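You operate a simulated robot arm through the tools that you are given. There is no shell and no other tool. Be economical: measure what you need, move in short steps, check, and stop when the job is done.

The job below is to be done with a simulated robot arm. You get a single attempt, and the scene is never put back.

Task
Shelve both filter boxes from the cart's carton above their matching labels and move those sliders so OK shows. Set down upright: filter box.

The check looks at the end state, three seconds after you hand in, the way a careful person would. Anything else that was tipped, shoved, dropped, spilled or broken makes it a failure.

Robot
A 7-joint arm with a two-finger gripper on a trunk, on a base that drives. Base frame: it is fixed to the floor where the robot stands at the start and does not move with it; the origin is under the middle of the robot, x ahead of it, y to its left, z up; the surface under the hand at the start is at about z = 0.88. Units: m, rad, N and s.
With the tool pointing down near the work surface it reaches from about 0.3 to 0.74 m from the robot's upright axis, wherever it stands. Its first joint turns from -2.897 to 2.897 rad. Places, roughly: filter box [0.5, -2.5, 1.25]; left shelf label [0.3, -1.9, 1.2]; left slider [0.3, -2, 1.2]; middle shelf label [0.3, -2.2, 1.2]; middle slider [0.3, -2.2, 1.2]; right shelf label [0.3, -2.4, 1.2]; shelf space above the left label [0.4, -1.9, 1.2]; shelf space above the middle label [0.4, -2.2, 1.2]. Payload 2.94 kg.
The tool frame sits at the grasp point between the pads (the TCP): z along the fingers, y along the line on which they close. The tips reach 0.03 m beyond it. The gripper opens to 0.138 m. The gripper's body begins 0.109 m behind the TCP.
Orientation is told as [roll, pitch, yaw] about the base's x, y, z axes, in that order, counted from this pose: with the fingers straight down and closing along the base's y, the tool's x points along the base's -x, its y along +y and its z along -z.

Tools
- The arm moves only by the tool drive_tool. Its argument "plan" is a list that holds one entry, the list of rows, each a list of 7 numbers: the shift along the tool's x, y, z in units of 30 mm (1.0 is 30 mm), then the turn, a rotation vector about the tool's x, y, z in units of 8 degrees (1.0 is 8 degrees), then the closure, from 0 (fully open) to 1 (shut). In form: [[[tx, ty, tz, ax, ay, az, hand], ...]]. A call has 1 to 12 rows; each row shifts and turns the commanded pose from where the row before left it, along the tool's axes as they then stand. A call with a number of a shift or a turn outside -1 to 1 is refused whole. Each row takes 0.2 s and may step no farther than 0.05 m and 0.15 rad from the row before; otherwise, or with a gripper value out of range, the whole call is refused. Where a pose cannot be reached the arm comes as near as it can. A force on the tool above 40 N (or 10 N above the force at the start of the call, whichever is more), or a blocked arm, ends the call early, and 0.2 s more pass. The fingers move at their own pace and stop on an object; they squeeze with about 31 N. The grip force told is the motor's: it shows also when the fingers shut on nothing. Time passes only in rows, and 0.2 s behind the last, so rows that do not move let the fingers close. The reply holds the time, the measured pose of the TCP, the force on the tool along the base axes, the opening and the grip force, in the units named above and with some noise, with the torque about the TCP (base axes, N m) and any sound that the robot's microphone picked up.
- Cameras (640 x 400 px; columns grow to the right, rows downward): "scene" is now at [0.0015, 0.1023, 1.5784]; the picture's right is [-0.36, -0.93, 0.00], its down [-0.56, 0.22, -0.80] and it looks along [0.74, -0.29, -0.60] (base axes); focal length 268 px, centre (320, 200). "wrist" rides on the gripper at [0.071, 0.019, -0.146] in the tool frame; the picture's right is [-0.26, 0.97, 0.00], its down [-0.85, -0.23, -0.48] and it looks along [-0.46, -0.12, 0.88] (tool axes); focal length 280 px, centre (320, 200). There is no depth. A picture from a camera that has moved, and an enlarged one, comes with that camera's place and axes in the base frame and with its lens.
- grab_frame(camera): a new picture of that camera. It takes no simulated time.
- raise_lower(by): slides the trunk up (or, below 0, down) by that many m; the arm and the scene camera ride with it, the base frame stays. It gives what a move gives, with no picture.
- roll_base(legs): drives the robot by 1 to 6 legs, each [ahead, left, turn to the left] in m, m and rad, along the robot's own axes; the way and the turn of a leg run together, so that a leg with both is an arc; at most 1.5 m and 3.142 rad a leg. The arm and the cameras ride along, it lands a little off, and it stops where it bumps. It gives what a move gives.
- aim_head(pan, tilt): turns the head with the scene camera to pan (to the left, within 1.501 rad either way) and tilt (down, from -0.506 to 1.204), counted from straight ahead of the robot. It gives what a move gives.
- inspect(camera, box): a new picture of the part [left, top, right, bottom] of that camera's present view, enlarged. It takes no simulated time.
- sign_off(): hands the job in; it is judged then, once.

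Go step by step. Nothing tells you exact positions but the pictures and the camera data: compare them with the known pose of the tool, close in by small moves and look again before you grip or let go. The budget is 120 turns and 98 pictures, counting those below and the enlarged ones. Unless the task says otherwise, let go and move clear before handing in, and close with one line.

The tools are called after "Emit:" by a JSON object that holds its "fn" and its "kwargs". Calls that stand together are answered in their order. drive_tool: Moves the arm, as the interface text tells. Its arguments: {"type":"object","properties":{"plan":{"type":"array","items":{"type":"array","items":{"type":"array","items":{"type":"number"}}}}},"required":["plan"]} The other tools are called the same way: raise_lower (by) slides the trunk up or down; roll_base (legs) drives the base; aim_head (pan, tilt) turns the head that bears the scene camera; grab_frame (camera) takes a picture; inspect (camera, box) takes an enlarged picture of a part of a camera's view; sign_off () hands the job in.

At the start:

```text
time: 0.0
eef_pos: [0.3516, -0.0322, 1.2088]
tcp_rot: [0.001, 0.001, -0.001]
wrist_force: [-0.8, 0.1, -0.3]
moment: [0.02, -0.01, 0.0]
width: 0.1381
grip_force: 0.1
trunk travel left (down, up): [-0.425, 0.029]
robot x, y, heading: [0.0006, 0.0018, 0.004]
head pan, tilt: [-0.374, 0.646]
```

scene: 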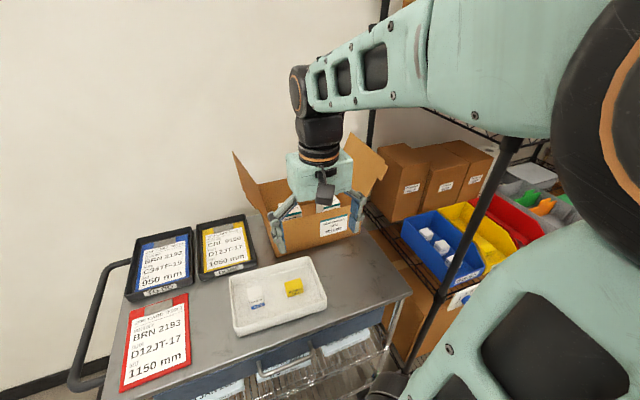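
wrist: 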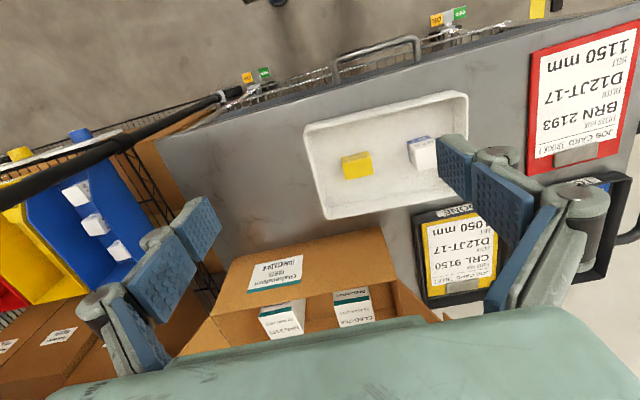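

I see the cart with a carton holding two filter boxes, job cards, and a shelf rack to the right. I'll look closer at the carton and cards, then the rack.

Emit:
{"fn": "inspect", "kwargs": {"camera": "scene", "box": [220, 130, 420, 260]}}

Emit:
{"fn": "inspect", "kwargs": {"camera": "wrist", "box": [200, 230, 440, 380]}}

Emit:
{"fn": "inspect", "kwargs": {"camera": "scene", "box": [100, 200, 340, 400]}}

Emit:
{"fn": "aim_head", "kwargs": {"pan": -1.4, "tilt": 0.4}}

Emit:
{"fn": "grab_frame", "kwargs": {"camera": "scene"}}

```text
3.08 times, centred on (320, 195) of scene
camera zoom: at [0.0015, 0.1023, 1.5784], right [-0.36, -0.93, 0.0], down [-0.56, 0.22, -0.8], along [0.74, -0.29, -0.6], focal length 826 px, centre (320, 215)
```

zoom: 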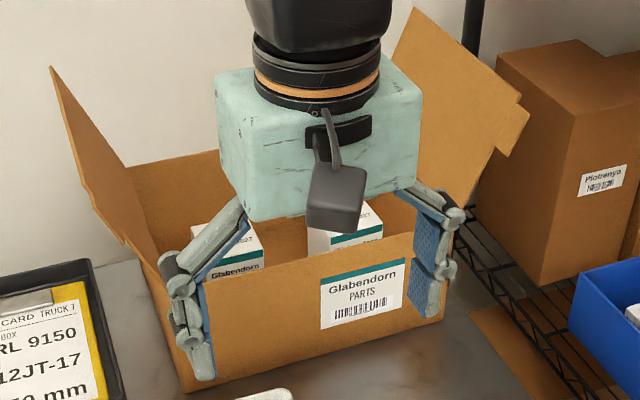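

```text
2.67 times, centred on (320, 305) of wrist
camera zoom: at [0.2817, -0.0145, 1.353], right [0.26, 0.97, 0.0], down [0.85, -0.23, 0.48], along [0.46, -0.12, -0.88], focal length 748 px, centre (320, -80)
```

zoom: 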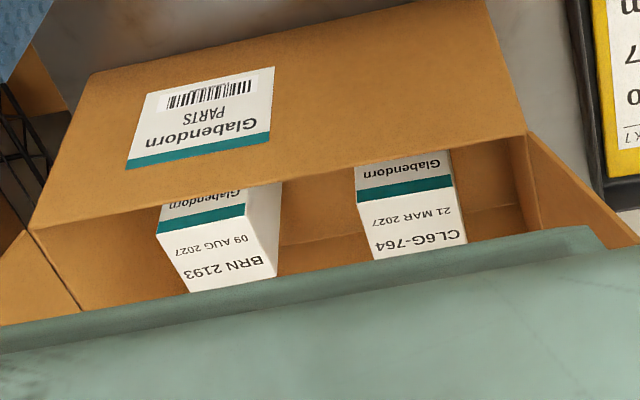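

```text
2.00 times, centred on (220, 300) of scene
camera zoom: at [0.0015, 0.1023, 1.5784], right [-0.36, -0.93, 0.0], down [-0.56, 0.22, -0.8], along [0.74, -0.29, -0.6], focal length 537 px, centre (520, 0)
```

zoom: 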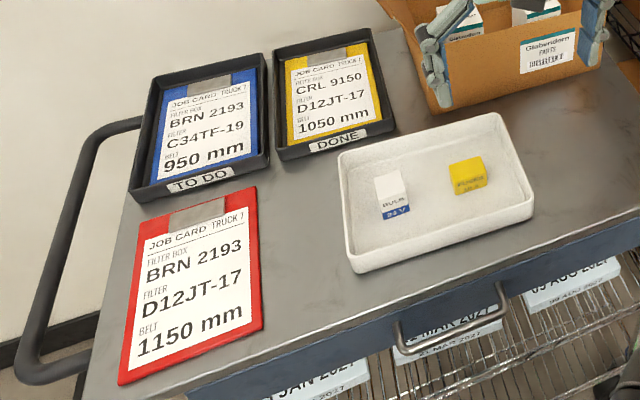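

```text
time: 1.3
eef_pos: [0.3533, -0.0323, 1.2087]
tcp_rot: [0.0, 0.0, 0.0]
wrist_force: [0.5, 0.8, 0.1]
moment: [0.01, 0.01, -0.01]
width: 0.1379
grip_force: 0.0
trunk travel left (down, up): [-0.425, 0.029]
robot x, y, heading: [0.0017, -0.0032, -0.006]
head pan, tilt: [-1.4, 0.4]
```

```text
92 pictures are left
camera scene: at [-0.0636, 0.0427, 1.6006], right [-0.99, -0.17, 0.0], down [-0.07, 0.38, -0.92], along [0.16, -0.91, -0.39], focal length 268 px, centre (320, 200)
```

scene: 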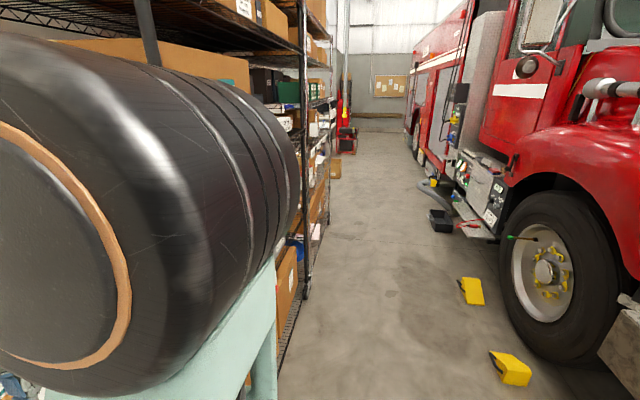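

The card and carton are clear: boxes BRN 2193 (right) and CL6G-764 (left). I'll lift the hand and turn the head back to see into the carton.

Emit:
{"fn": "drive_tool", "kwargs": {"plan": [[[1, 0, -1, 0, 0, 0, 0], [1, 0, -1, 0, 0, 0, 0], [1, 0, -1, 0, 0, 0, 0], [0, 0, -1, 0, 0, 0, 0]]]}}

Emit:
{"fn": "aim_head", "kwargs": {"pan": -0.3, "tilt": 0.75}}

Emit:
{"fn": "grab_frame", "kwargs": {"camera": "scene"}}

Emit:
{"fn": "grab_frame", "kwargs": {"camera": "wrist"}}

```text
time: 2.3
eef_pos: [0.2635, -0.0321, 1.3259]
tcp_rot: [0.0, 0.001, 0.0]
wrist_force: [-0.7, -0.1, 1.0]
moment: [0.04, 0.02, 0.01]
width: 0.1379
grip_force: 0.2
trunk travel left (down, up): [-0.425, 0.029]
robot x, y, heading: [-0.0013, -0.0002, 0.001]
head pan, tilt: [-1.4, 0.4]
```

```text
time: 3.6
eef_pos: [0.2645, -0.0316, 1.3259]
tcp_rot: [-0.001, -0.002, 0.001]
wrist_force: [-0.6, 0.8, 0.5]
moment: [0.04, 0.01, -0.01]
width: 0.1379
grip_force: 0.1
trunk travel left (down, up): [-0.425, 0.029]
robot x, y, heading: [0.0004, 0.0006, 0.003]
head pan, tilt: [-0.3, 0.75]
```

```text
91 pictures are left
camera scene: at [-0.0181, 0.0705, 1.5821], right [-0.72, -0.7, 0.0], down [-0.39, 0.41, -0.82], along [0.57, -0.59, -0.57], focal length 268 px, centre (320, 200)
```

scene: 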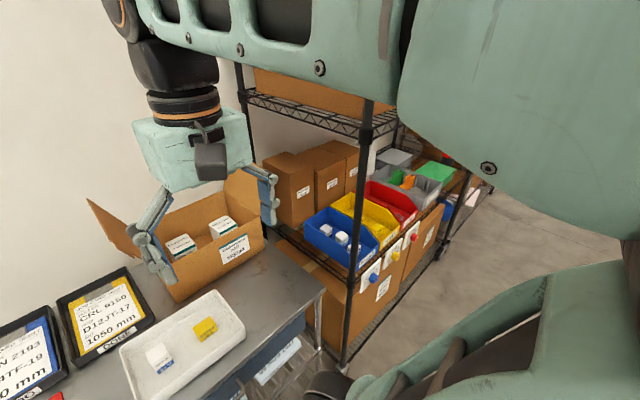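

```text
90 pictures are left
camera wrist: at [0.1926, -0.0135, 1.4707], right [0.26, 0.97, 0.0], down [0.85, -0.23, 0.48], along [0.46, -0.12, -0.88], focal length 280 px, centre (320, 200)
```

wrist: 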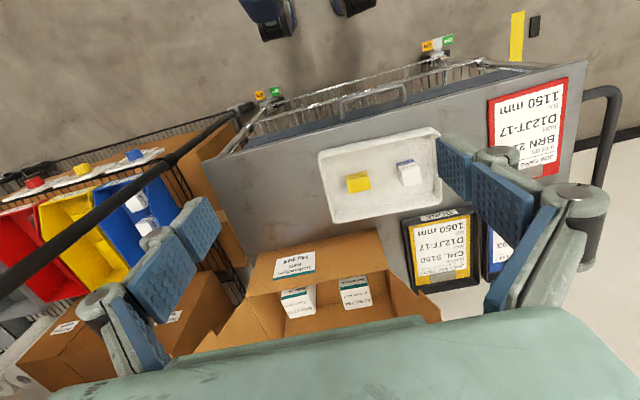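

The head was still turning in that picture; I look again.

Emit:
{"fn": "grab_frame", "kwargs": {"camera": "scene"}}

Emit:
{"fn": "inspect", "kwargs": {"camera": "wrist", "box": [210, 220, 450, 370]}}

```text
89 pictures are left
camera scene: at [-0.0181, 0.0705, 1.5821], right [-0.72, -0.7, 0.0], down [-0.39, 0.41, -0.82], along [0.57, -0.59, -0.57], focal length 268 px, centre (320, 200)
```

scene: 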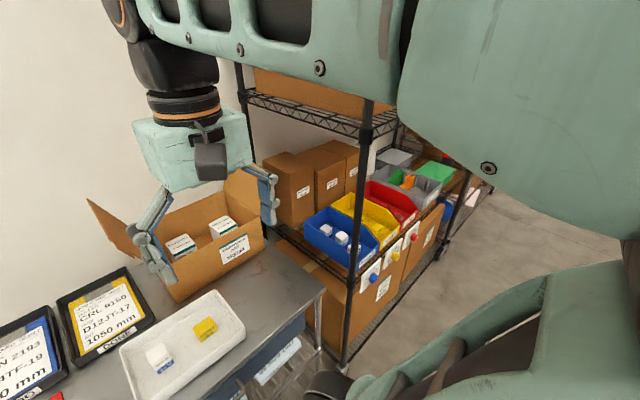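

```text
2.67 times, centred on (330, 295) of wrist
camera zoom: at [0.1926, -0.0135, 1.4707], right [0.26, 0.97, 0.0], down [0.85, -0.23, 0.48], along [0.46, -0.12, -0.88], focal length 748 px, centre (293, -53)
```

zoom: 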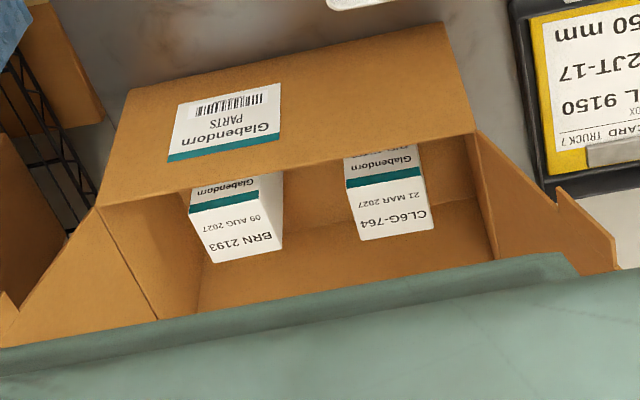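

Box tops appear at about z=1.0, x≈0.70, y≈-0.06 (CL6G-764) and y≈-0.20 (BRN 2193). Before grasping I'll inspect the shelf to choose the hand orientation, so I back off and drive to the right.

Emit:
{"fn": "roll_base", "kwargs": {"legs": [[-0.35, 0, 0], [0, -1.05, 0], [0, -1.0, 0]]}}

Emit:
{"fn": "aim_head", "kwargs": {"pan": 0.0, "tilt": 0.45}}

Emit:
{"fn": "grab_frame", "kwargs": {"camera": "scene"}}

Emit:
{"fn": "grab_frame", "kwargs": {"camera": "wrist"}}

```text
time: 23.9
eef_pos: [-0.0497, -2.0934, 1.3256]
tcp_rot: [0.002, -0.004, 0.029]
wrist_force: [-0.2, -0.7, 0.2]
moment: [0.01, 0.01, 0.01]
width: 0.1381
grip_force: 0.1
trunk travel left (down, up): [-0.425, 0.029]
robot x, y, heading: [-0.3123, -2.0701, 0.026]
head pan, tilt: [-0.3, 0.75]
```

```text
time: 24.7
eef_pos: [-0.049, -2.0935, 1.3268]
tcp_rot: [0.002, -0.004, 0.03]
wrist_force: [0.0, 0.0, 0.3]
moment: [0.01, -0.01, 0.03]
width: 0.1379
grip_force: 0.2
trunk travel left (down, up): [-0.425, 0.029]
robot x, y, heading: [-0.3127, -2.0708, 0.028]
head pan, tilt: [0.0, 0.45]
```

```text
87 pictures are left
camera scene: at [-0.304, -1.9363, 1.5958], right [0.02, -1.0, 0.0], down [-0.44, -0.01, -0.9], along [0.9, 0.02, -0.44], focal length 268 px, centre (320, 200)
```

scene: 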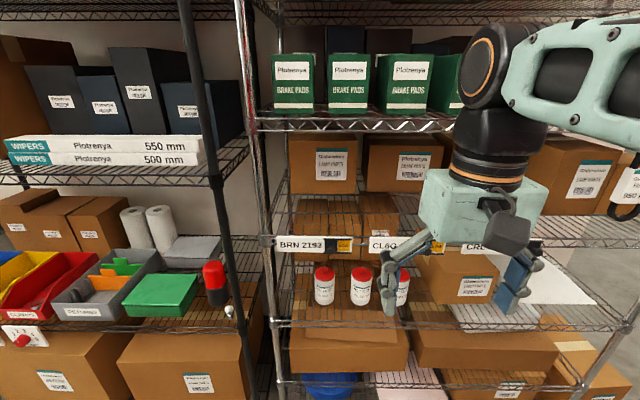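

```text
86 pictures are left
camera wrist: at [-0.1207, -2.0782, 1.4712], right [0.23, 0.97, 0.0], down [0.85, -0.21, 0.48], along [0.47, -0.11, -0.88], focal length 280 px, centre (320, 200)
```

wrist: 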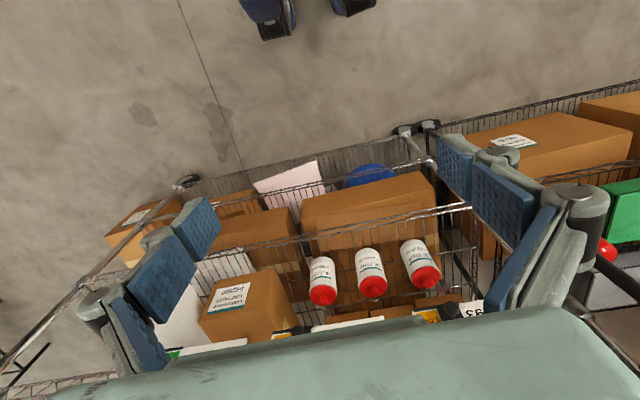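

The labels BRN 2193, CL6G… and CRL… sit on the shelf edge around z=1.2. I'll zoom in.

Emit:
{"fn": "inspect", "kwargs": {"camera": "scene", "box": [250, 120, 450, 320]}}

Emit:
{"fn": "inspect", "kwargs": {"camera": "scene", "box": [420, 120, 640, 340]}}

```text
2.00 times, centred on (350, 220) of scene
camera zoom: at [-0.304, -1.9363, 1.5958], right [0.02, -1.0, 0.0], down [-0.44, -0.01, -0.9], along [0.9, 0.02, -0.44], focal length 537 px, centre (260, 160)
```

zoom: 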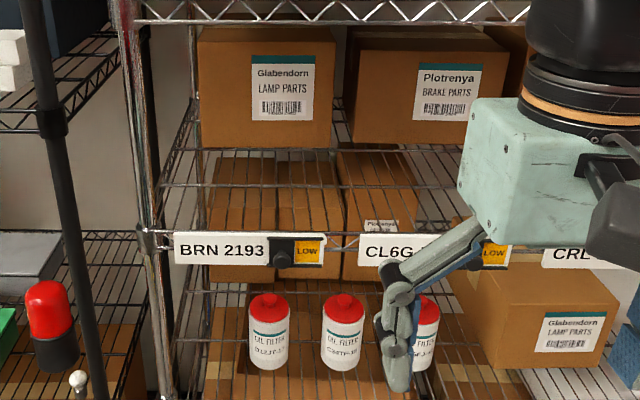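

```text
1.82 times, centred on (530, 230) of scene
camera zoom: at [-0.304, -1.9363, 1.5958], right [0.02, -1.0, 0.0], down [-0.44, -0.01, -0.9], along [0.9, 0.02, -0.44], focal length 488 px, centre (-62, 146)
```

zoom: 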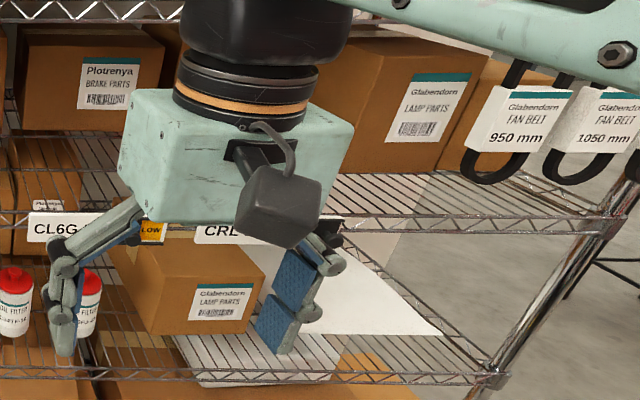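

The shelf gap is about 0.28 m high, so I'll carry the boxes with the hand tilted 45° forward. Mapping: BRN 2193 → left, CL6G → middle. Back to the cart.

Emit:
{"fn": "roll_base", "kwargs": {"legs": [[0, 0, -0.027], [0, 1.03, 0], [0, 1.0, 0], [0.3, 0, 0]]}}

Emit:
{"fn": "drive_tool", "kwargs": {"plan": [[[0, 0, 0, 0, -0.94, 0, 0], [0, 0, 0, 0, -0.94, 0, 0], [0, 0, 0, 0, -0.94, 0, 0], [0, 0, 0, 0, -0.94, 0, 0], [0, 0, 0, 0, -0.94, 0, 0], [0, 0, 0, 0, -0.94, 0, 0]]]}}

Emit:
{"fn": "aim_head", "kwargs": {"pan": -0.2, "tilt": 0.7}}

Emit:
{"fn": "grab_frame", "kwargs": {"camera": "scene"}}

Emit:
{"fn": "grab_frame", "kwargs": {"camera": "wrist"}}

```text
time: 45.0
eef_pos: [0.2436, -0.0328, 1.3262]
tcp_rot: [0.002, -0.001, 0.008]
wrist_force: [0.1, -0.2, 0.2]
moment: [0.0, 0.03, -0.04]
width: 0.1378
grip_force: 0.0
trunk travel left (down, up): [-0.425, 0.029]
robot x, y, heading: [-0.0171, -0.0025, 0.004]
head pan, tilt: [0.0, 0.45]
```

```text
time: 46.4
eef_pos: [0.242, -0.0337, 1.3249]
tcp_rot: [0.003, -0.792, 0.005]
wrist_force: [-0.4, -0.4, 1.1]
moment: [0.0, -0.02, -0.01]
width: 0.1378
grip_force: 0.0
trunk travel left (down, up): [-0.425, 0.029]
robot x, y, heading: [-0.018, -0.002, 0.004]
head pan, tilt: [0.0, 0.45]
```

```text
time: 47.1
eef_pos: [0.243, -0.0332, 1.3254]
tcp_rot: [0.002, -0.789, 0.004]
wrist_force: [0.0, 0.3, -0.7]
moment: [0.01, -0.01, 0.0]
width: 0.1379
grip_force: 0.1
trunk travel left (down, up): [-0.425, 0.029]
robot x, y, heading: [-0.0192, -0.0062, 0.005]
head pan, tilt: [-0.201, 0.7]
```

```text
83 pictures are left
camera scene: at [-0.0168, 0.1138, 1.5738], right [-0.19, -0.98, 0.0], down [-0.63, 0.13, -0.77], along [0.75, -0.15, -0.64], focal length 268 px, centre (320, 200)
```

scene: 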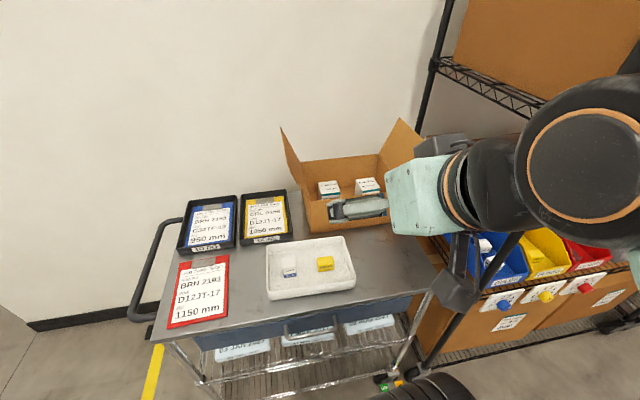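

```text
82 pictures are left
camera wrist: at [0.0897, -0.0161, 1.3779], right [0.18, 0.97, 0.19], down [0.26, -0.23, 0.94], along [0.95, -0.12, -0.29], focal length 280 px, centre (320, 200)
```

wrist: 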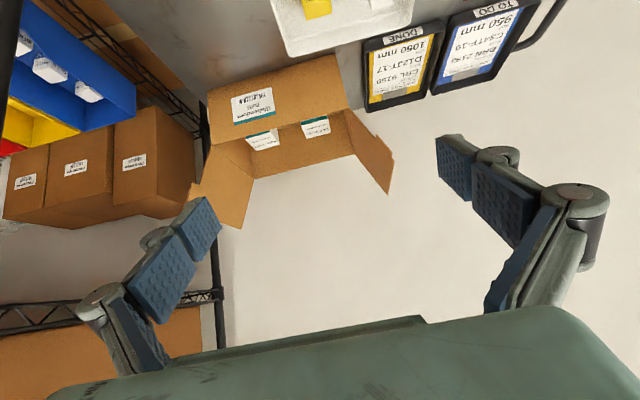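

Good view of the carton; I zoom for exact corners.

Emit:
{"fn": "inspect", "kwargs": {"camera": "scene", "box": [270, 120, 430, 240]}}

Emit:
{"fn": "inspect", "kwargs": {"camera": "wrist", "box": [190, 50, 400, 200]}}

```text
3.33 times, centred on (350, 180) of scene
camera zoom: at [-0.0168, 0.1138, 1.5738], right [-0.19, -0.98, 0.0], down [-0.63, 0.13, -0.77], along [0.75, -0.15, -0.64], focal length 895 px, centre (220, 267)
```

zoom: 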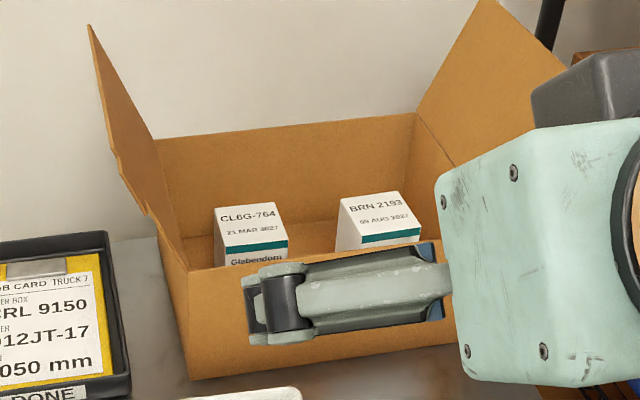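

```text
2.67 times, centred on (295, 125) of wrist
camera zoom: at [0.0897, -0.0161, 1.3779], right [0.18, 0.97, 0.19], down [0.26, -0.23, 0.94], along [0.95, -0.12, -0.29], focal length 748 px, centre (387, 400)
```

zoom: 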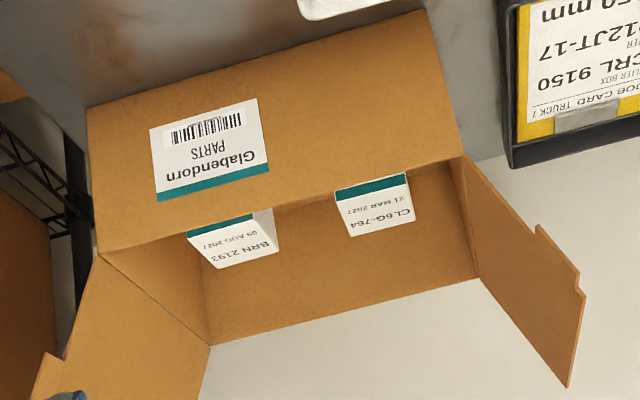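

Carton front wall top is at about z=1.033, box tops at about z=1.0 with centres BRN (0.708,-0.208) and CL6G (0.717,-0.065). I'll use a 35° tilt and go to a pre-grasp above BRN, then look.

Emit:
{"fn": "drive_tool", "kwargs": {"plan": [[[0, 0, 0, 0, 0.64, 0, 0.3], [0, 0, 0, 0, 0.64, 0, 0.3], [-0.5, -0.58, 1, 0, 0, 0, 0.3], [-0.5, -0.58, 1, 0, 0, 0, 0.3], [-0.5, -0.58, 1, 0, 0, 0, 0.3], [-0.5, -0.58, 1, 0, 0, 0, 0.3], [-0.5, -0.58, 1, 0, 0, 0, 0.3], [-0.5, -0.58, 1, 0, 0, 0, 0.3], [-0.5, -0.58, 1, 0, 0, 0, 0.3], [-0.5, -0.58, 1, 0, 0, 0, 0.3], [-0.5, -0.58, 1, 0, 0, 0, 0.3], [-0.5, -0.6, 1, 0, 0, 0, 0.3]]]}}

Emit:
{"fn": "grab_frame", "kwargs": {"camera": "scene"}}

Emit:
{"fn": "grab_frame", "kwargs": {"camera": "wrist"}}

```text
time: 49.7
eef_pos: [0.5383, -0.2065, 1.1654]
tcp_rot: [0.004, -0.612, 0.007]
wrist_force: [-0.4, -0.3, -0.2]
moment: [0.0, 0.02, -0.01]
width: 0.0961
grip_force: 0.1
trunk travel left (down, up): [-0.425, 0.029]
robot x, y, heading: [-0.0221, -0.0079, 0.005]
head pan, tilt: [-0.201, 0.7]
```

```text
79 pictures are left
camera scene: at [-0.0159, 0.1133, 1.5738], right [-0.2, -0.98, 0.0], down [-0.63, 0.13, -0.76], along [0.75, -0.15, -0.64], focal length 268 px, centre (320, 200)
```

scene: 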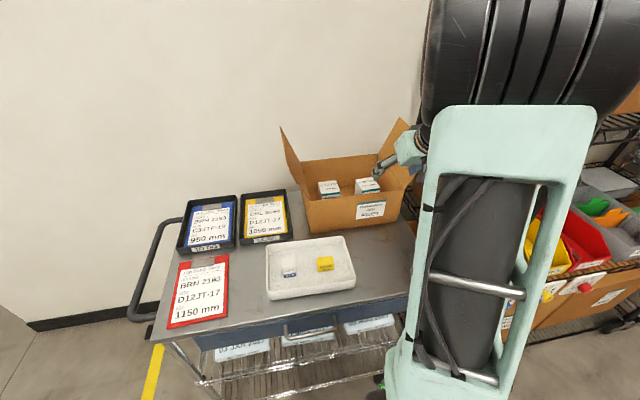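

```text
78 pictures are left
camera wrist: at [0.397, -0.1893, 1.2428], right [0.21, 0.97, 0.15], down [0.42, -0.23, 0.88], along [0.88, -0.12, -0.46], focal length 280 px, centre (320, 200)
```

wrist: 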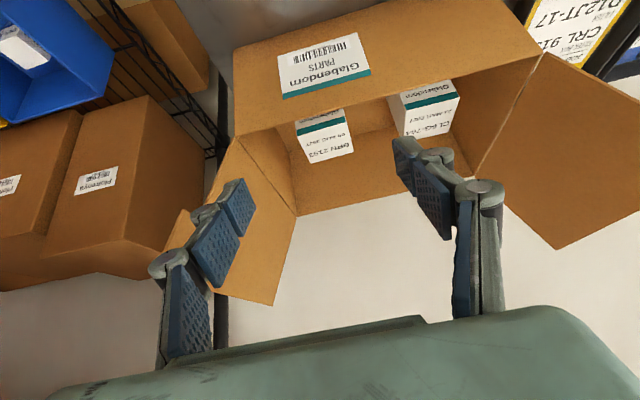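

On line so far; zoom in on BRN from the wrist camera to refine.

Emit:
{"fn": "inspect", "kwargs": {"camera": "wrist", "box": [230, 20, 510, 220]}}

Emit:
{"fn": "inspect", "kwargs": {"camera": "scene", "box": [280, 120, 440, 240]}}

```text
2.00 times, centred on (370, 120) of wrist
camera zoom: at [0.397, -0.1893, 1.2428], right [0.21, 0.97, 0.15], down [0.42, -0.23, 0.88], along [0.88, -0.12, -0.46], focal length 561 px, centre (220, 360)
```

zoom: 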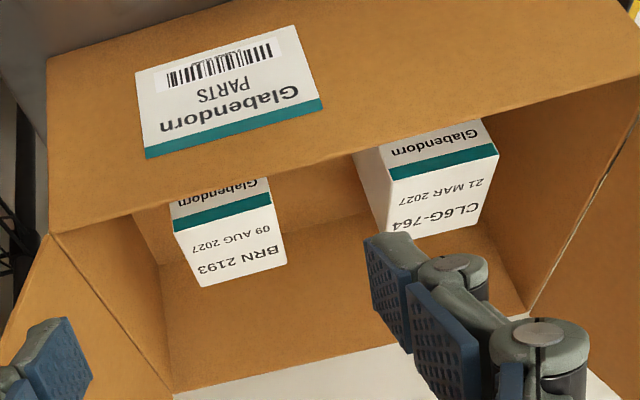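

```text
3.33 times, centred on (360, 180) of scene
camera zoom: at [-0.0159, 0.1133, 1.5738], right [-0.2, -0.98, 0.0], down [-0.63, 0.13, -0.76], along [0.75, -0.15, -0.64], focal length 895 px, centre (187, 267)
```

zoom: 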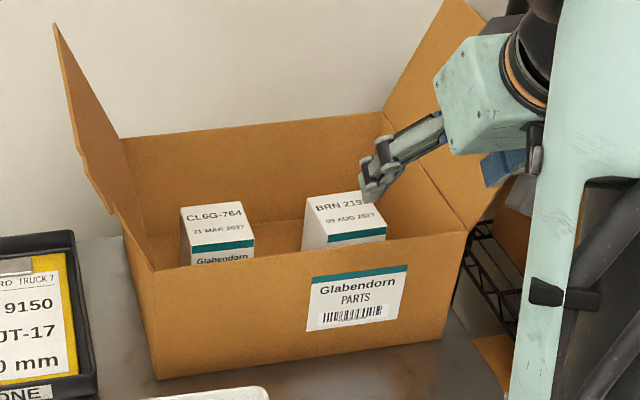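

BRN centre confirmed at (0.7065, -0.209), aligned with the axes. Advance along the tool axis, stopping just short.

Emit:
{"fn": "drive_tool", "kwargs": {"plan": [[[-0.88, -0.08, 0, 0, 0, 0, 0.3], [0, 0, 1, 0, 0, 0, 0.3], [0, 0, 1, 0, 0, 0, 0.3], [0, 0, 1, 0, 0, 0, 0.3], [0, 0, 1, 0, 0, 0, 0.3], [0, 0, 1, 0, 0, 0, 0.3], [0, 0, 1, 0, 0, 0, 0.3]]]}}

Emit:
{"fn": "grab_frame", "kwargs": {"camera": "wrist"}}

Emit:
{"fn": "inspect", "kwargs": {"camera": "scene", "box": [280, 120, 440, 240]}}

```text
time: 51.3
eef_pos: [0.6661, -0.2059, 1.0342]
tcp_rot: [0.004, -0.61, 0.005]
wrist_force: [-0.1, 0.3, -0.1]
moment: [-0.01, 0.01, 0.01]
width: 0.0967
grip_force: 0.1
trunk travel left (down, up): [-0.425, 0.029]
robot x, y, heading: [-0.0213, -0.0044, 0.005]
head pan, tilt: [-0.201, 0.7]
```

```text
75 pictures are left
camera wrist: at [0.5245, -0.1892, 1.1109], right [0.21, 0.97, 0.15], down [0.42, -0.23, 0.88], along [0.88, -0.12, -0.46], focal length 280 px, centre (320, 200)
```

wrist: 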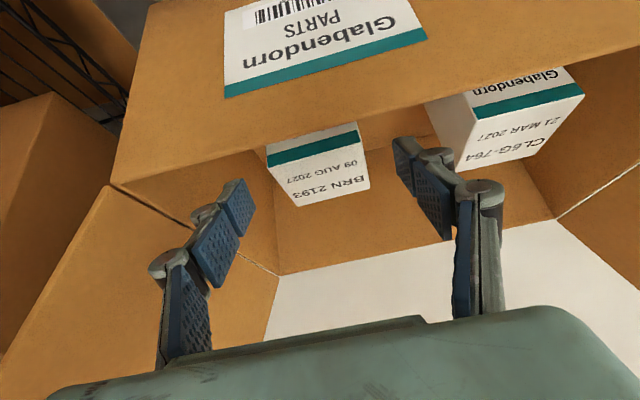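

```text
3.33 times, centred on (360, 180) of scene
camera zoom: at [-0.0163, 0.1135, 1.5738], right [-0.2, -0.98, 0.0], down [-0.63, 0.13, -0.76], along [0.75, -0.15, -0.64], focal length 895 px, centre (187, 267)
```

zoom: 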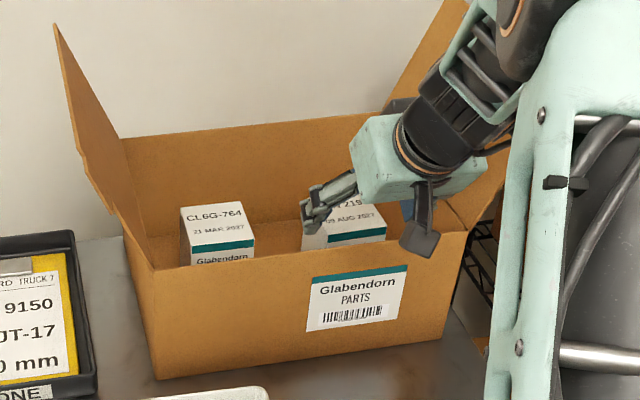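

Fingers straddle BRN with a gap on each side, hand above the wall. Go the last 6 cm and close.

Emit:
{"fn": "drive_tool", "kwargs": {"plan": [[[0.1, -0.1, 0.7, 0, 0, 0, 0.3], [0, 0, 0.7, 0, 0, 0, 0.3], [0, 0, 0.7, 0, 0, 0, 0.3]]]}}

Emit:
{"fn": "grab_frame", "kwargs": {"camera": "wrist"}}

Emit:
{"fn": "inspect", "kwargs": {"camera": "scene", "box": [280, 120, 440, 240]}}

```text
time: 52.1
eef_pos: [0.6986, -0.2079, 0.9804]
tcp_rot: [0.004, -0.611, 0.007]
wrist_force: [-0.7, -0.4, 0.5]
moment: [-0.03, 0.0, 0.03]
width: 0.0964
grip_force: 0.0
trunk travel left (down, up): [-0.425, 0.029]
robot x, y, heading: [-0.0198, -0.0017, 0.008]
head pan, tilt: [-0.201, 0.7]
```

```text
73 pictures are left
camera wrist: at [0.5574, -0.1919, 1.0583], right [0.21, 0.97, 0.15], down [0.42, -0.23, 0.88], along [0.88, -0.12, -0.46], focal length 280 px, centre (320, 200)
```

wrist: 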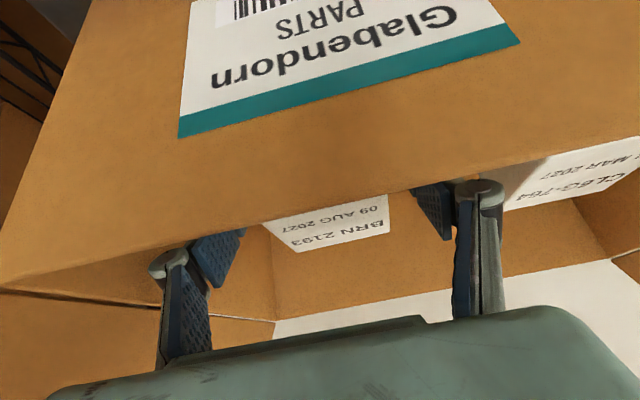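

```text
3.33 times, centred on (360, 180) of scene
camera zoom: at [-0.0165, 0.1137, 1.5738], right [-0.2, -0.98, 0.0], down [-0.63, 0.13, -0.76], along [0.75, -0.15, -0.64], focal length 895 px, centre (187, 267)
```

zoom: 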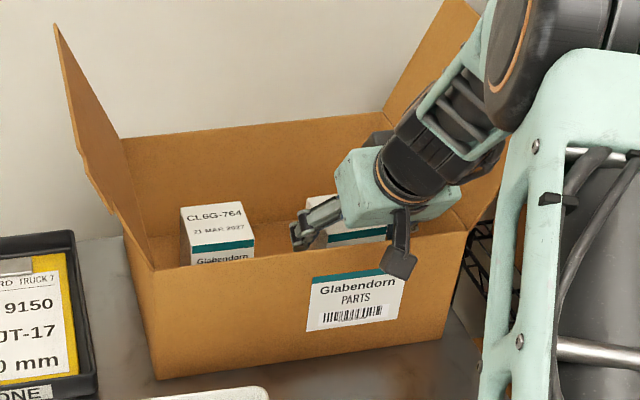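

No contact, so I close on the box.

Emit:
{"fn": "drive_tool", "kwargs": {"plan": [[[0, 0, 0, 0, 0, 0, 0.6], [0, 0, 0, 0, 0, 0, 0.8], [0, 0, 0, 0, 0, 0, 1], [0, 0, 0, 0, 0, 0, 1], [0, 0, 0, 0, 0, 0, 1]]]}}

```text
time: 53.3
eef_pos: [0.6994, -0.2086, 0.9807]
tcp_rot: [0.004, -0.611, 0.007]
wrist_force: [0.8, 2.6, 1.3]
moment: [0.06, -0.12, 0.08]
width: 0.0674
grip_force: 31.4
trunk travel left (down, up): [-0.425, 0.029]
robot x, y, heading: [-0.0157, -0.002, -0.0]
head pan, tilt: [-0.201, 0.7]
```

Gripped (0.067 m wide). Lift straight up.

Emit:
{"fn": "drive_tool", "kwargs": {"plan": [[[-0.287, 0, -0.41, 0, 0, 0, 1], [-0.574, 0, -0.819, 0, 0, 0, 1], [-0.574, 0, -0.819, 0, 0, 0, 1], [-0.574, 0, -0.819, 0, 0, 0, 1], [-0.574, 0, -0.819, 0, 0, 0, 1], [-0.574, 0, -0.819, 0, 0, 0, 1], [-0.574, 0, -0.819, 0, 0, 0, 1], [-0.574, 0, -0.819, 0, 0, 0, 1]]]}}

Emit:
{"fn": "grab_frame", "kwargs": {"camera": "scene"}}

Emit:
{"fn": "grab_frame", "kwargs": {"camera": "wrist"}}

```text
time: 55.1
eef_pos: [0.6959, -0.2122, 1.207]
tcp_rot: [0.004, -0.61, 0.005]
wrist_force: [-0.7, 0.2, -0.6]
moment: [0.02, 0.02, 0.0]
width: 0.0001
grip_force: 28.6
trunk travel left (down, up): [-0.425, 0.029]
robot x, y, heading: [-0.021, -0.0015, 0.006]
head pan, tilt: [-0.201, 0.7]
```

```text
71 pictures are left
camera scene: at [-0.0171, 0.1139, 1.5737], right [-0.2, -0.98, 0.0], down [-0.63, 0.13, -0.77], along [0.75, -0.15, -0.64], focal length 268 px, centre (320, 200)
```

scene: 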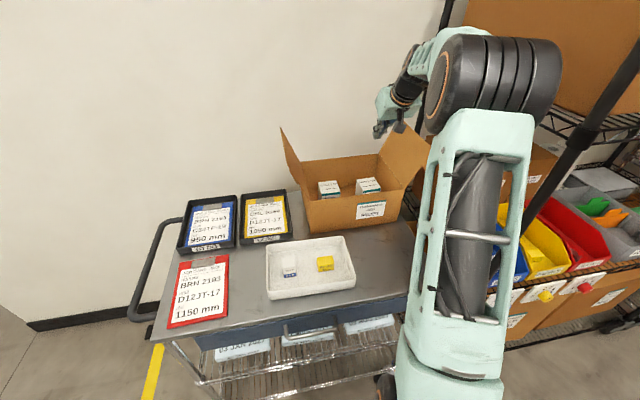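

```text
70 pictures are left
camera wrist: at [0.554, -0.194, 1.2841], right [0.21, 0.97, 0.15], down [0.42, -0.23, 0.88], along [0.88, -0.12, -0.46], focal length 280 px, centre (320, 200)
```

wrist: 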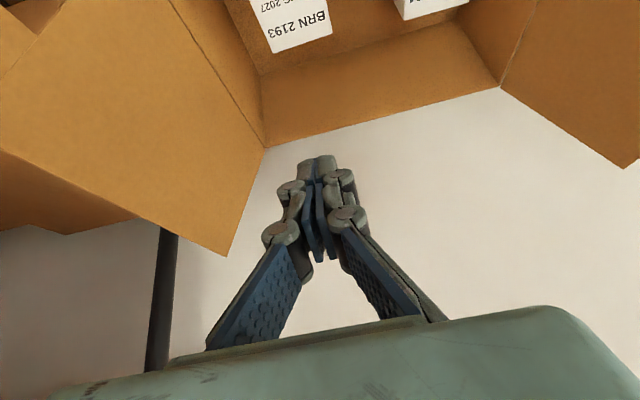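

The box slipped out: the grip was too shallow. Check how it sits now.

Emit:
{"fn": "inspect", "kwargs": {"camera": "scene", "box": [280, 120, 440, 240]}}

Emit:
{"fn": "inspect", "kwargs": {"camera": "wrist", "box": [200, 0, 520, 200]}}

```text
3.33 times, centred on (360, 180) of scene
camera zoom: at [-0.0171, 0.1139, 1.5737], right [-0.2, -0.98, 0.0], down [-0.63, 0.13, -0.77], along [0.75, -0.15, -0.64], focal length 895 px, centre (187, 267)
```

zoom: 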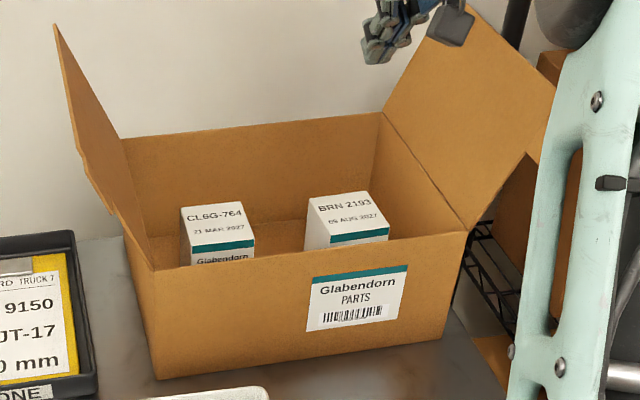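

```text
2.00 times, centred on (360, 100) of wrist
camera zoom: at [0.554, -0.194, 1.2841], right [0.21, 0.97, 0.15], down [0.42, -0.23, 0.88], along [0.88, -0.12, -0.46], focal length 561 px, centre (240, 400)
```

zoom: 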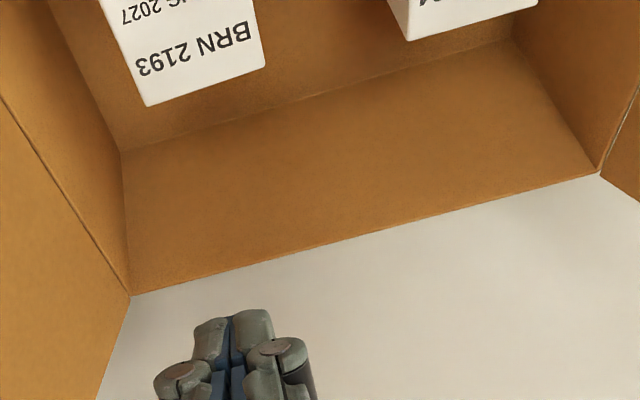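

The box still stands upright in place. I'll regrasp with less tilt (25°) and much deeper.

Emit:
{"fn": "drive_tool", "kwargs": {"plan": [[[0, 0, 0, 0, 0.625, 0, 0.3], [0, 0, 0, 0, 0.625, 0, 0.3], [0.82, 0.03, 0.69, 0, 0, 0, 0.3], [0.82, 0.03, 0.69, 0, 0, 0, 0.3], [0.82, 0.03, 0.69, 0, 0, 0, 0.3], [0.82, 0.03, 0.69, 0, 0, 0, 0.3], [0, 0, 1, 0, 0, 0, 0.3], [0, 0, 1, 0, 0, 0, 0.3]]]}}

Emit:
{"fn": "grab_frame", "kwargs": {"camera": "wrist"}}

```text
time: 56.9
eef_pos: [0.6705, -0.2008, 1.0367]
tcp_rot: [0.004, -0.436, 0.006]
wrist_force: [0.2, 0.8, 0.0]
moment: [0.0, 0.01, 0.01]
width: 0.0967
grip_force: 0.1
trunk travel left (down, up): [-0.425, 0.029]
robot x, y, heading: [-0.0202, -0.0047, 0.004]
head pan, tilt: [-0.201, 0.7]
```

```text
67 pictures are left
camera wrist: at [0.5458, -0.185, 1.1371], right [0.23, 0.97, 0.11], down [0.57, -0.23, 0.79], along [0.79, -0.12, -0.6], focal length 280 px, centre (320, 200)
```

wrist: 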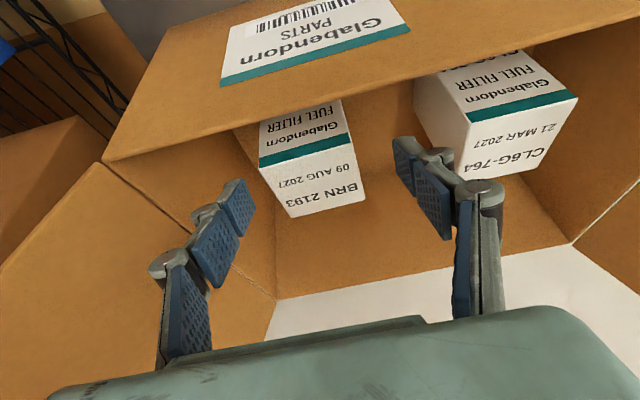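

Well placed except ~9 mm in y; correct it, then descend.

Emit:
{"fn": "drive_tool", "kwargs": {"plan": [[[0.1, -0.31, 0.3, 0, 0, 0, 0.3], [0, 0, 0.7, 0, 0, 0, 0.3], [0, 0, 0.7, 0, 0, 0, 0.3], [0, 0, 0.7, 0, 0, 0, 0.3], [0, 0, 0.55, 0, 0, 0, 0.3]]]}}

Emit:
{"fn": "grab_frame", "kwargs": {"camera": "wrist"}}

Emit:
{"fn": "inspect", "kwargs": {"camera": "scene", "box": [280, 120, 440, 240]}}

```text
time: 58.1
eef_pos: [0.7048, -0.2128, 0.9554]
tcp_rot: [0.004, -0.437, 0.007]
wrist_force: [-0.3, -0.3, 0.2]
moment: [0.01, 0.0, -0.01]
width: 0.0965
grip_force: 0.0
trunk travel left (down, up): [-0.425, 0.029]
robot x, y, heading: [-0.0208, -0.0061, 0.005]
head pan, tilt: [-0.201, 0.7]
```

```text
66 pictures are left
camera wrist: at [0.5789, -0.1972, 1.0555], right [0.23, 0.97, 0.11], down [0.57, -0.23, 0.79], along [0.79, -0.12, -0.6], focal length 280 px, centre (320, 200)
```

wrist: 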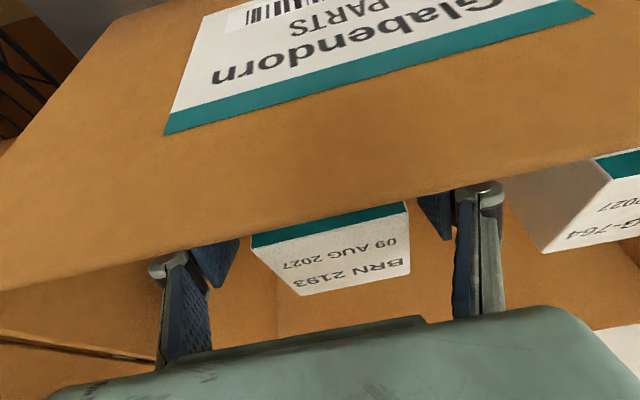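

```text
3.33 times, centred on (360, 180) of scene
camera zoom: at [-0.0166, 0.1137, 1.5738], right [-0.2, -0.98, 0.0], down [-0.63, 0.13, -0.76], along [0.75, -0.15, -0.64], focal length 895 px, centre (187, 267)
```

zoom: 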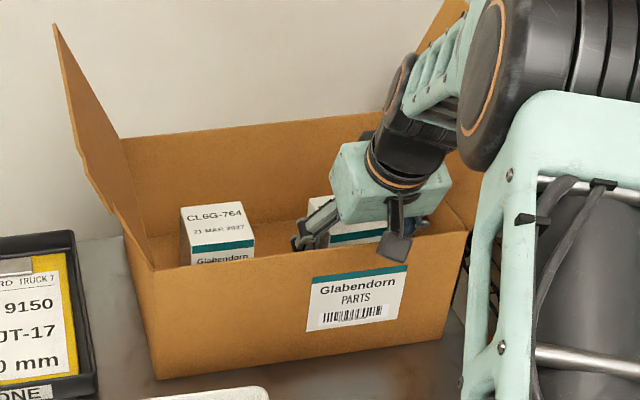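

Aligned. A little deeper, then close slowly and lift a little to test.

Emit:
{"fn": "drive_tool", "kwargs": {"plan": [[[0, 0, 0.3, 0, 0, 0, 0.3], [0, 0, 0, 0, 0, 0, 0.5], [0, 0, 0, 0, 0, 0, 0.8], [0, 0, 0, 0, 0, 0, 1], [0, 0, 0, 0, 0, 0, 1], [0, 0, 0, 0, 0, 0, 1], [-0.05, 0, -0.1, 0, 0, 0, 1], [-0.1, 0, -0.21, 0, 0, 0, 1], [-0.1, 0, -0.21, 0, 0, 0, 1], [-0.1, 0, -0.21, 0, 0, 0, 1]]]}}

Emit:
{"fn": "grab_frame", "kwargs": {"camera": "wrist"}}

Emit:
{"fn": "inspect", "kwargs": {"camera": "scene", "box": [280, 120, 440, 240]}}

```text
time: 60.3
eef_pos: [0.7084, -0.2128, 0.9701]
tcp_rot: [0.003, -0.439, 0.005]
wrist_force: [0.4, -0.3, -4.6]
moment: [0.01, 0.0, -0.02]
width: 0.0674
grip_force: 31.1
trunk travel left (down, up): [-0.425, 0.029]
robot x, y, heading: [-0.0204, 0.0014, 0.004]
head pan, tilt: [-0.201, 0.7]
```

```text
64 pictures are left
camera wrist: at [0.5824, -0.1961, 1.0708], right [0.23, 0.97, 0.11], down [0.57, -0.23, 0.79], along [0.79, -0.12, -0.6], focal length 280 px, centre (320, 200)
```

wrist: 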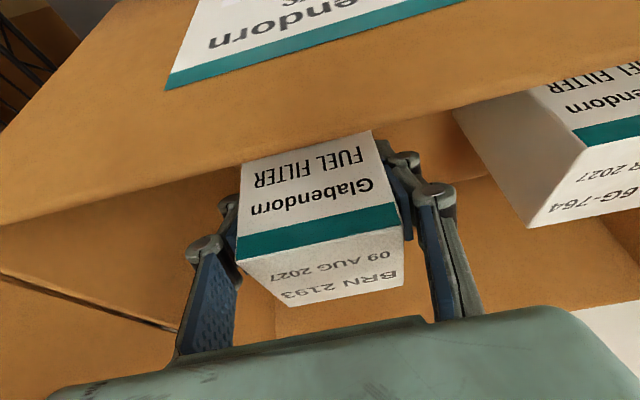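

```text
3.33 times, centred on (360, 180) of scene
camera zoom: at [-0.0163, 0.1136, 1.5737], right [-0.2, -0.98, 0.0], down [-0.63, 0.13, -0.76], along [0.75, -0.15, -0.64], focal length 895 px, centre (187, 267)
```

zoom: 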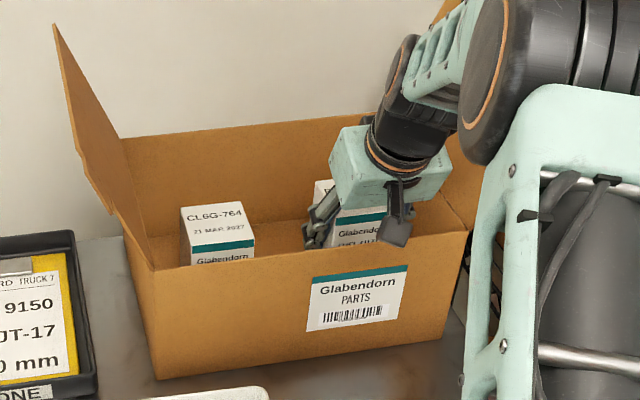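

Box is carried (4.6 N). Continue lifting gently clear of the carton.

Emit:
{"fn": "drive_tool", "kwargs": {"plan": [[[-0.2, 0, -0.43, 0, 0, 0, 1], [-0.3, 0, -0.64, 0, 0, 0, 1], [-0.3, 0, -0.64, 0, 0, 0, 1], [-0.3, 0, -0.64, 0, 0, 0, 1], [-0.3, 0, -0.64, 0, 0, 0, 1], [-0.3, 0, -0.64, 0, 0, 0, 1], [-0.3, 0, -0.64, 0, 0, 0, 1], [-0.3, 0, -0.64, 0, 0, 0, 1], [-0.3, 0, -0.64, 0, 0, 0, 1], [-0.3, 0, -0.64, 0, 0, 0, 1]]]}}

Emit:
{"fn": "grab_frame", "kwargs": {"camera": "wrist"}}

Emit:
{"fn": "grab_frame", "kwargs": {"camera": "scene"}}

```text
time: 62.5
eef_pos: [0.7094, -0.2153, 1.1751]
tcp_rot: [0.002, -0.435, 0.009]
wrist_force: [1.4, 0.1, -5.1]
moment: [-0.02, -0.02, -0.04]
width: 0.0673
grip_force: 31.1
trunk travel left (down, up): [-0.425, 0.029]
robot x, y, heading: [-0.0158, -0.0007, 0.004]
head pan, tilt: [-0.201, 0.7]
```

```text
62 pictures are left
camera wrist: at [0.5836, -0.1977, 1.2753], right [0.23, 0.97, 0.11], down [0.57, -0.23, 0.79], along [0.79, -0.12, -0.6], focal length 280 px, centre (320, 200)
```

wrist: 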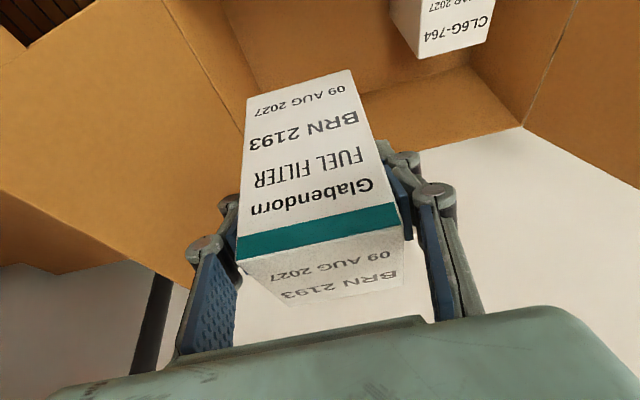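

```text
61 pictures are left
camera scene: at [-0.0165, 0.1137, 1.5737], right [-0.2, -0.98, 0.0], down [-0.63, 0.13, -0.76], along [0.75, -0.15, -0.64], focal length 268 px, centre (320, 200)
```

scene: 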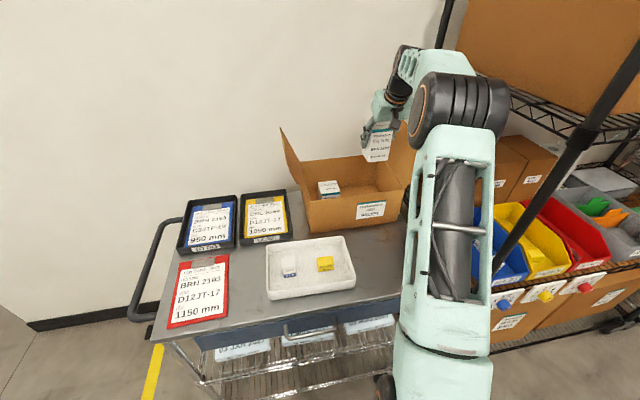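

Securely held and upright. Retract and raise to carry height, then drive to the left label.

Emit:
{"fn": "drive_tool", "kwargs": {"plan": [[[0.8, 0, -0.88, 0, 0, 0, 1], [0.91, 0, -0.88, 0, 0, 0, 1], [0.91, 0, -0.88, 0, 0, 0, 1], [0.91, 0, -0.88, 0, 0, 0, 1], [0.91, 0, -0.88, 0, 0, 0, 1], [0.91, 0, -0.88, 0, 0, 0, 1], [0.91, 0, -0.88, 0, 0, 0, 1], [0.91, 0, -0.88, 0, 0, 0, 1], [0.91, 0, -0.88, 0, 0, 0, 1], [0.91, 0, -0.88, 0, 0, 0, 1]]]}}

Emit:
{"fn": "roll_base", "kwargs": {"legs": [[-0.28, 0, 0], [0, -0.85, 0], [0, -0.83, 0]]}}

Emit:
{"fn": "aim_head", "kwargs": {"pan": 0.0, "tilt": 0.45}}

Emit:
{"fn": "grab_frame", "kwargs": {"camera": "scene"}}

Emit:
{"fn": "grab_frame", "kwargs": {"camera": "wrist"}}

```text
time: 64.9
eef_pos: [0.3574, -0.219, 1.2573]
tcp_rot: [0.056, -0.348, -0.009]
wrist_force: [0.6, 0.1, -4.2]
moment: [-0.01, 0.02, 0.02]
width: 0.0674
grip_force: 31.3
trunk travel left (down, up): [-0.425, 0.029]
robot x, y, heading: [-0.0205, -0.0048, 0.003]
head pan, tilt: [-0.201, 0.7]
stopped in row 10: the arm was blocked; the commanded pose is now the measured one
```

```text
time: 81.8
eef_pos: [0.0638, -1.9168, 1.26]
tcp_rot: [0.053, -0.351, -0.01]
wrist_force: [-0.2, -0.1, -4.0]
moment: [0.01, -0.02, 0.01]
width: 0.0673
grip_force: 30.9
trunk travel left (down, up): [-0.425, 0.029]
robot x, y, heading: [-0.3143, -1.7002, 0.0]
head pan, tilt: [-0.201, 0.7]
```

```text
time: 82.6
eef_pos: [0.0633, -1.9167, 1.2572]
tcp_rot: [0.058, -0.348, -0.011]
wrist_force: [-0.6, -0.1, -3.7]
moment: [0.01, -0.01, 0.01]
width: 0.0675
grip_force: 31.3
trunk travel left (down, up): [-0.425, 0.029]
robot x, y, heading: [-0.3115, -1.7034, 0.002]
head pan, tilt: [0.0, 0.45]
```

```text
60 pictures are left
camera scene: at [-0.3025, -1.5756, 1.5926], right [-0.09, -1.0, 0.0], down [-0.47, 0.04, -0.88], along [0.88, -0.08, -0.47], focal length 268 px, centre (320, 200)
```

scene: 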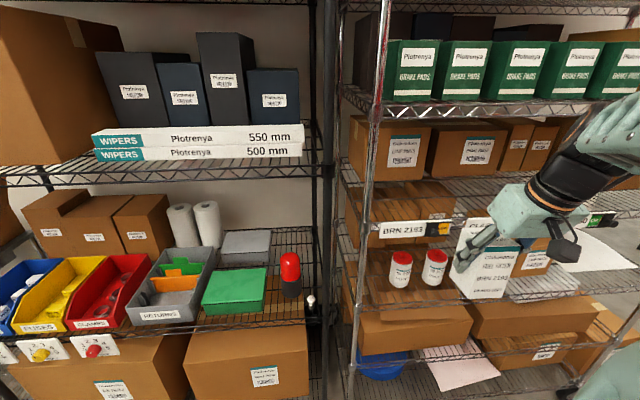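

```text
59 pictures are left
camera wrist: at [-0.0524, -1.906, 1.3696], right [0.24, 0.96, 0.14], down [0.64, -0.26, 0.72], along [0.73, -0.08, -0.68], focal length 280 px, centre (320, 200)
```

wrist: 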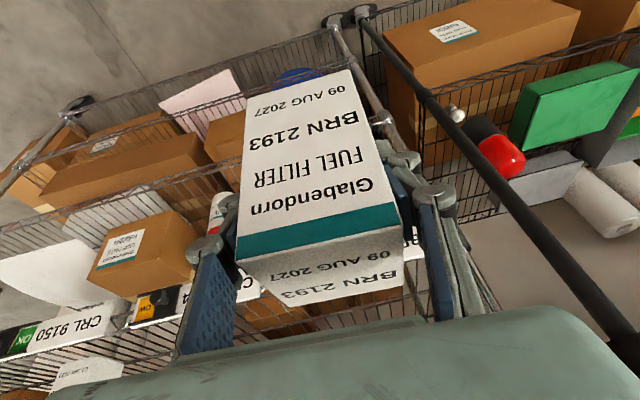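

The hand rotated slightly at a joint limit (box held unchanged). I'll zoom on the sliders and shelf, then fix the attitude as I extend.

Emit:
{"fn": "inspect", "kwargs": {"camera": "scene", "box": [340, 90, 640, 290]}}

Emit:
{"fn": "inspect", "kwargs": {"camera": "wrist", "box": [0, 220, 220, 400]}}

```text
2.00 times, centred on (490, 190) of scene
camera zoom: at [-0.3025, -1.5756, 1.5926], right [-0.09, -1.0, 0.0], down [-0.47, 0.04, -0.88], along [0.88, -0.08, -0.47], focal length 537 px, centre (-20, 220)
```

zoom: 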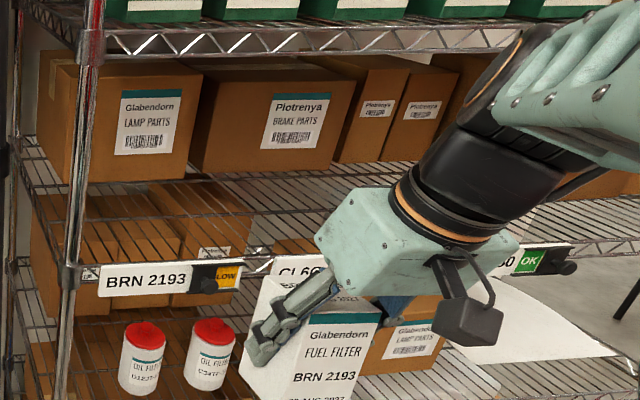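

```text
2.22 times, centred on (110, 310) of wrist
camera zoom: at [-0.0524, -1.906, 1.3696], right [0.24, 0.96, 0.14], down [0.64, -0.26, 0.72], along [0.73, -0.08, -0.68], focal length 623 px, centre (787, -44)
```

zoom: 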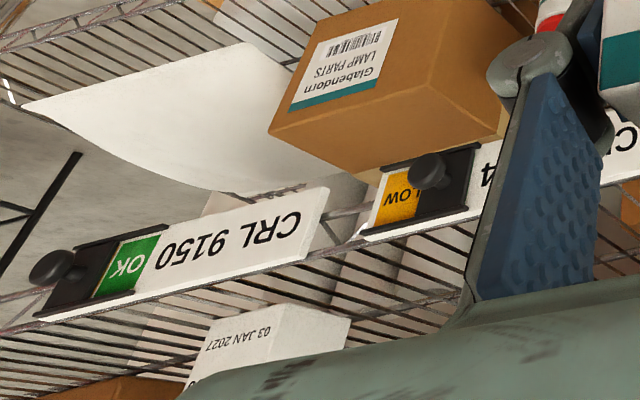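

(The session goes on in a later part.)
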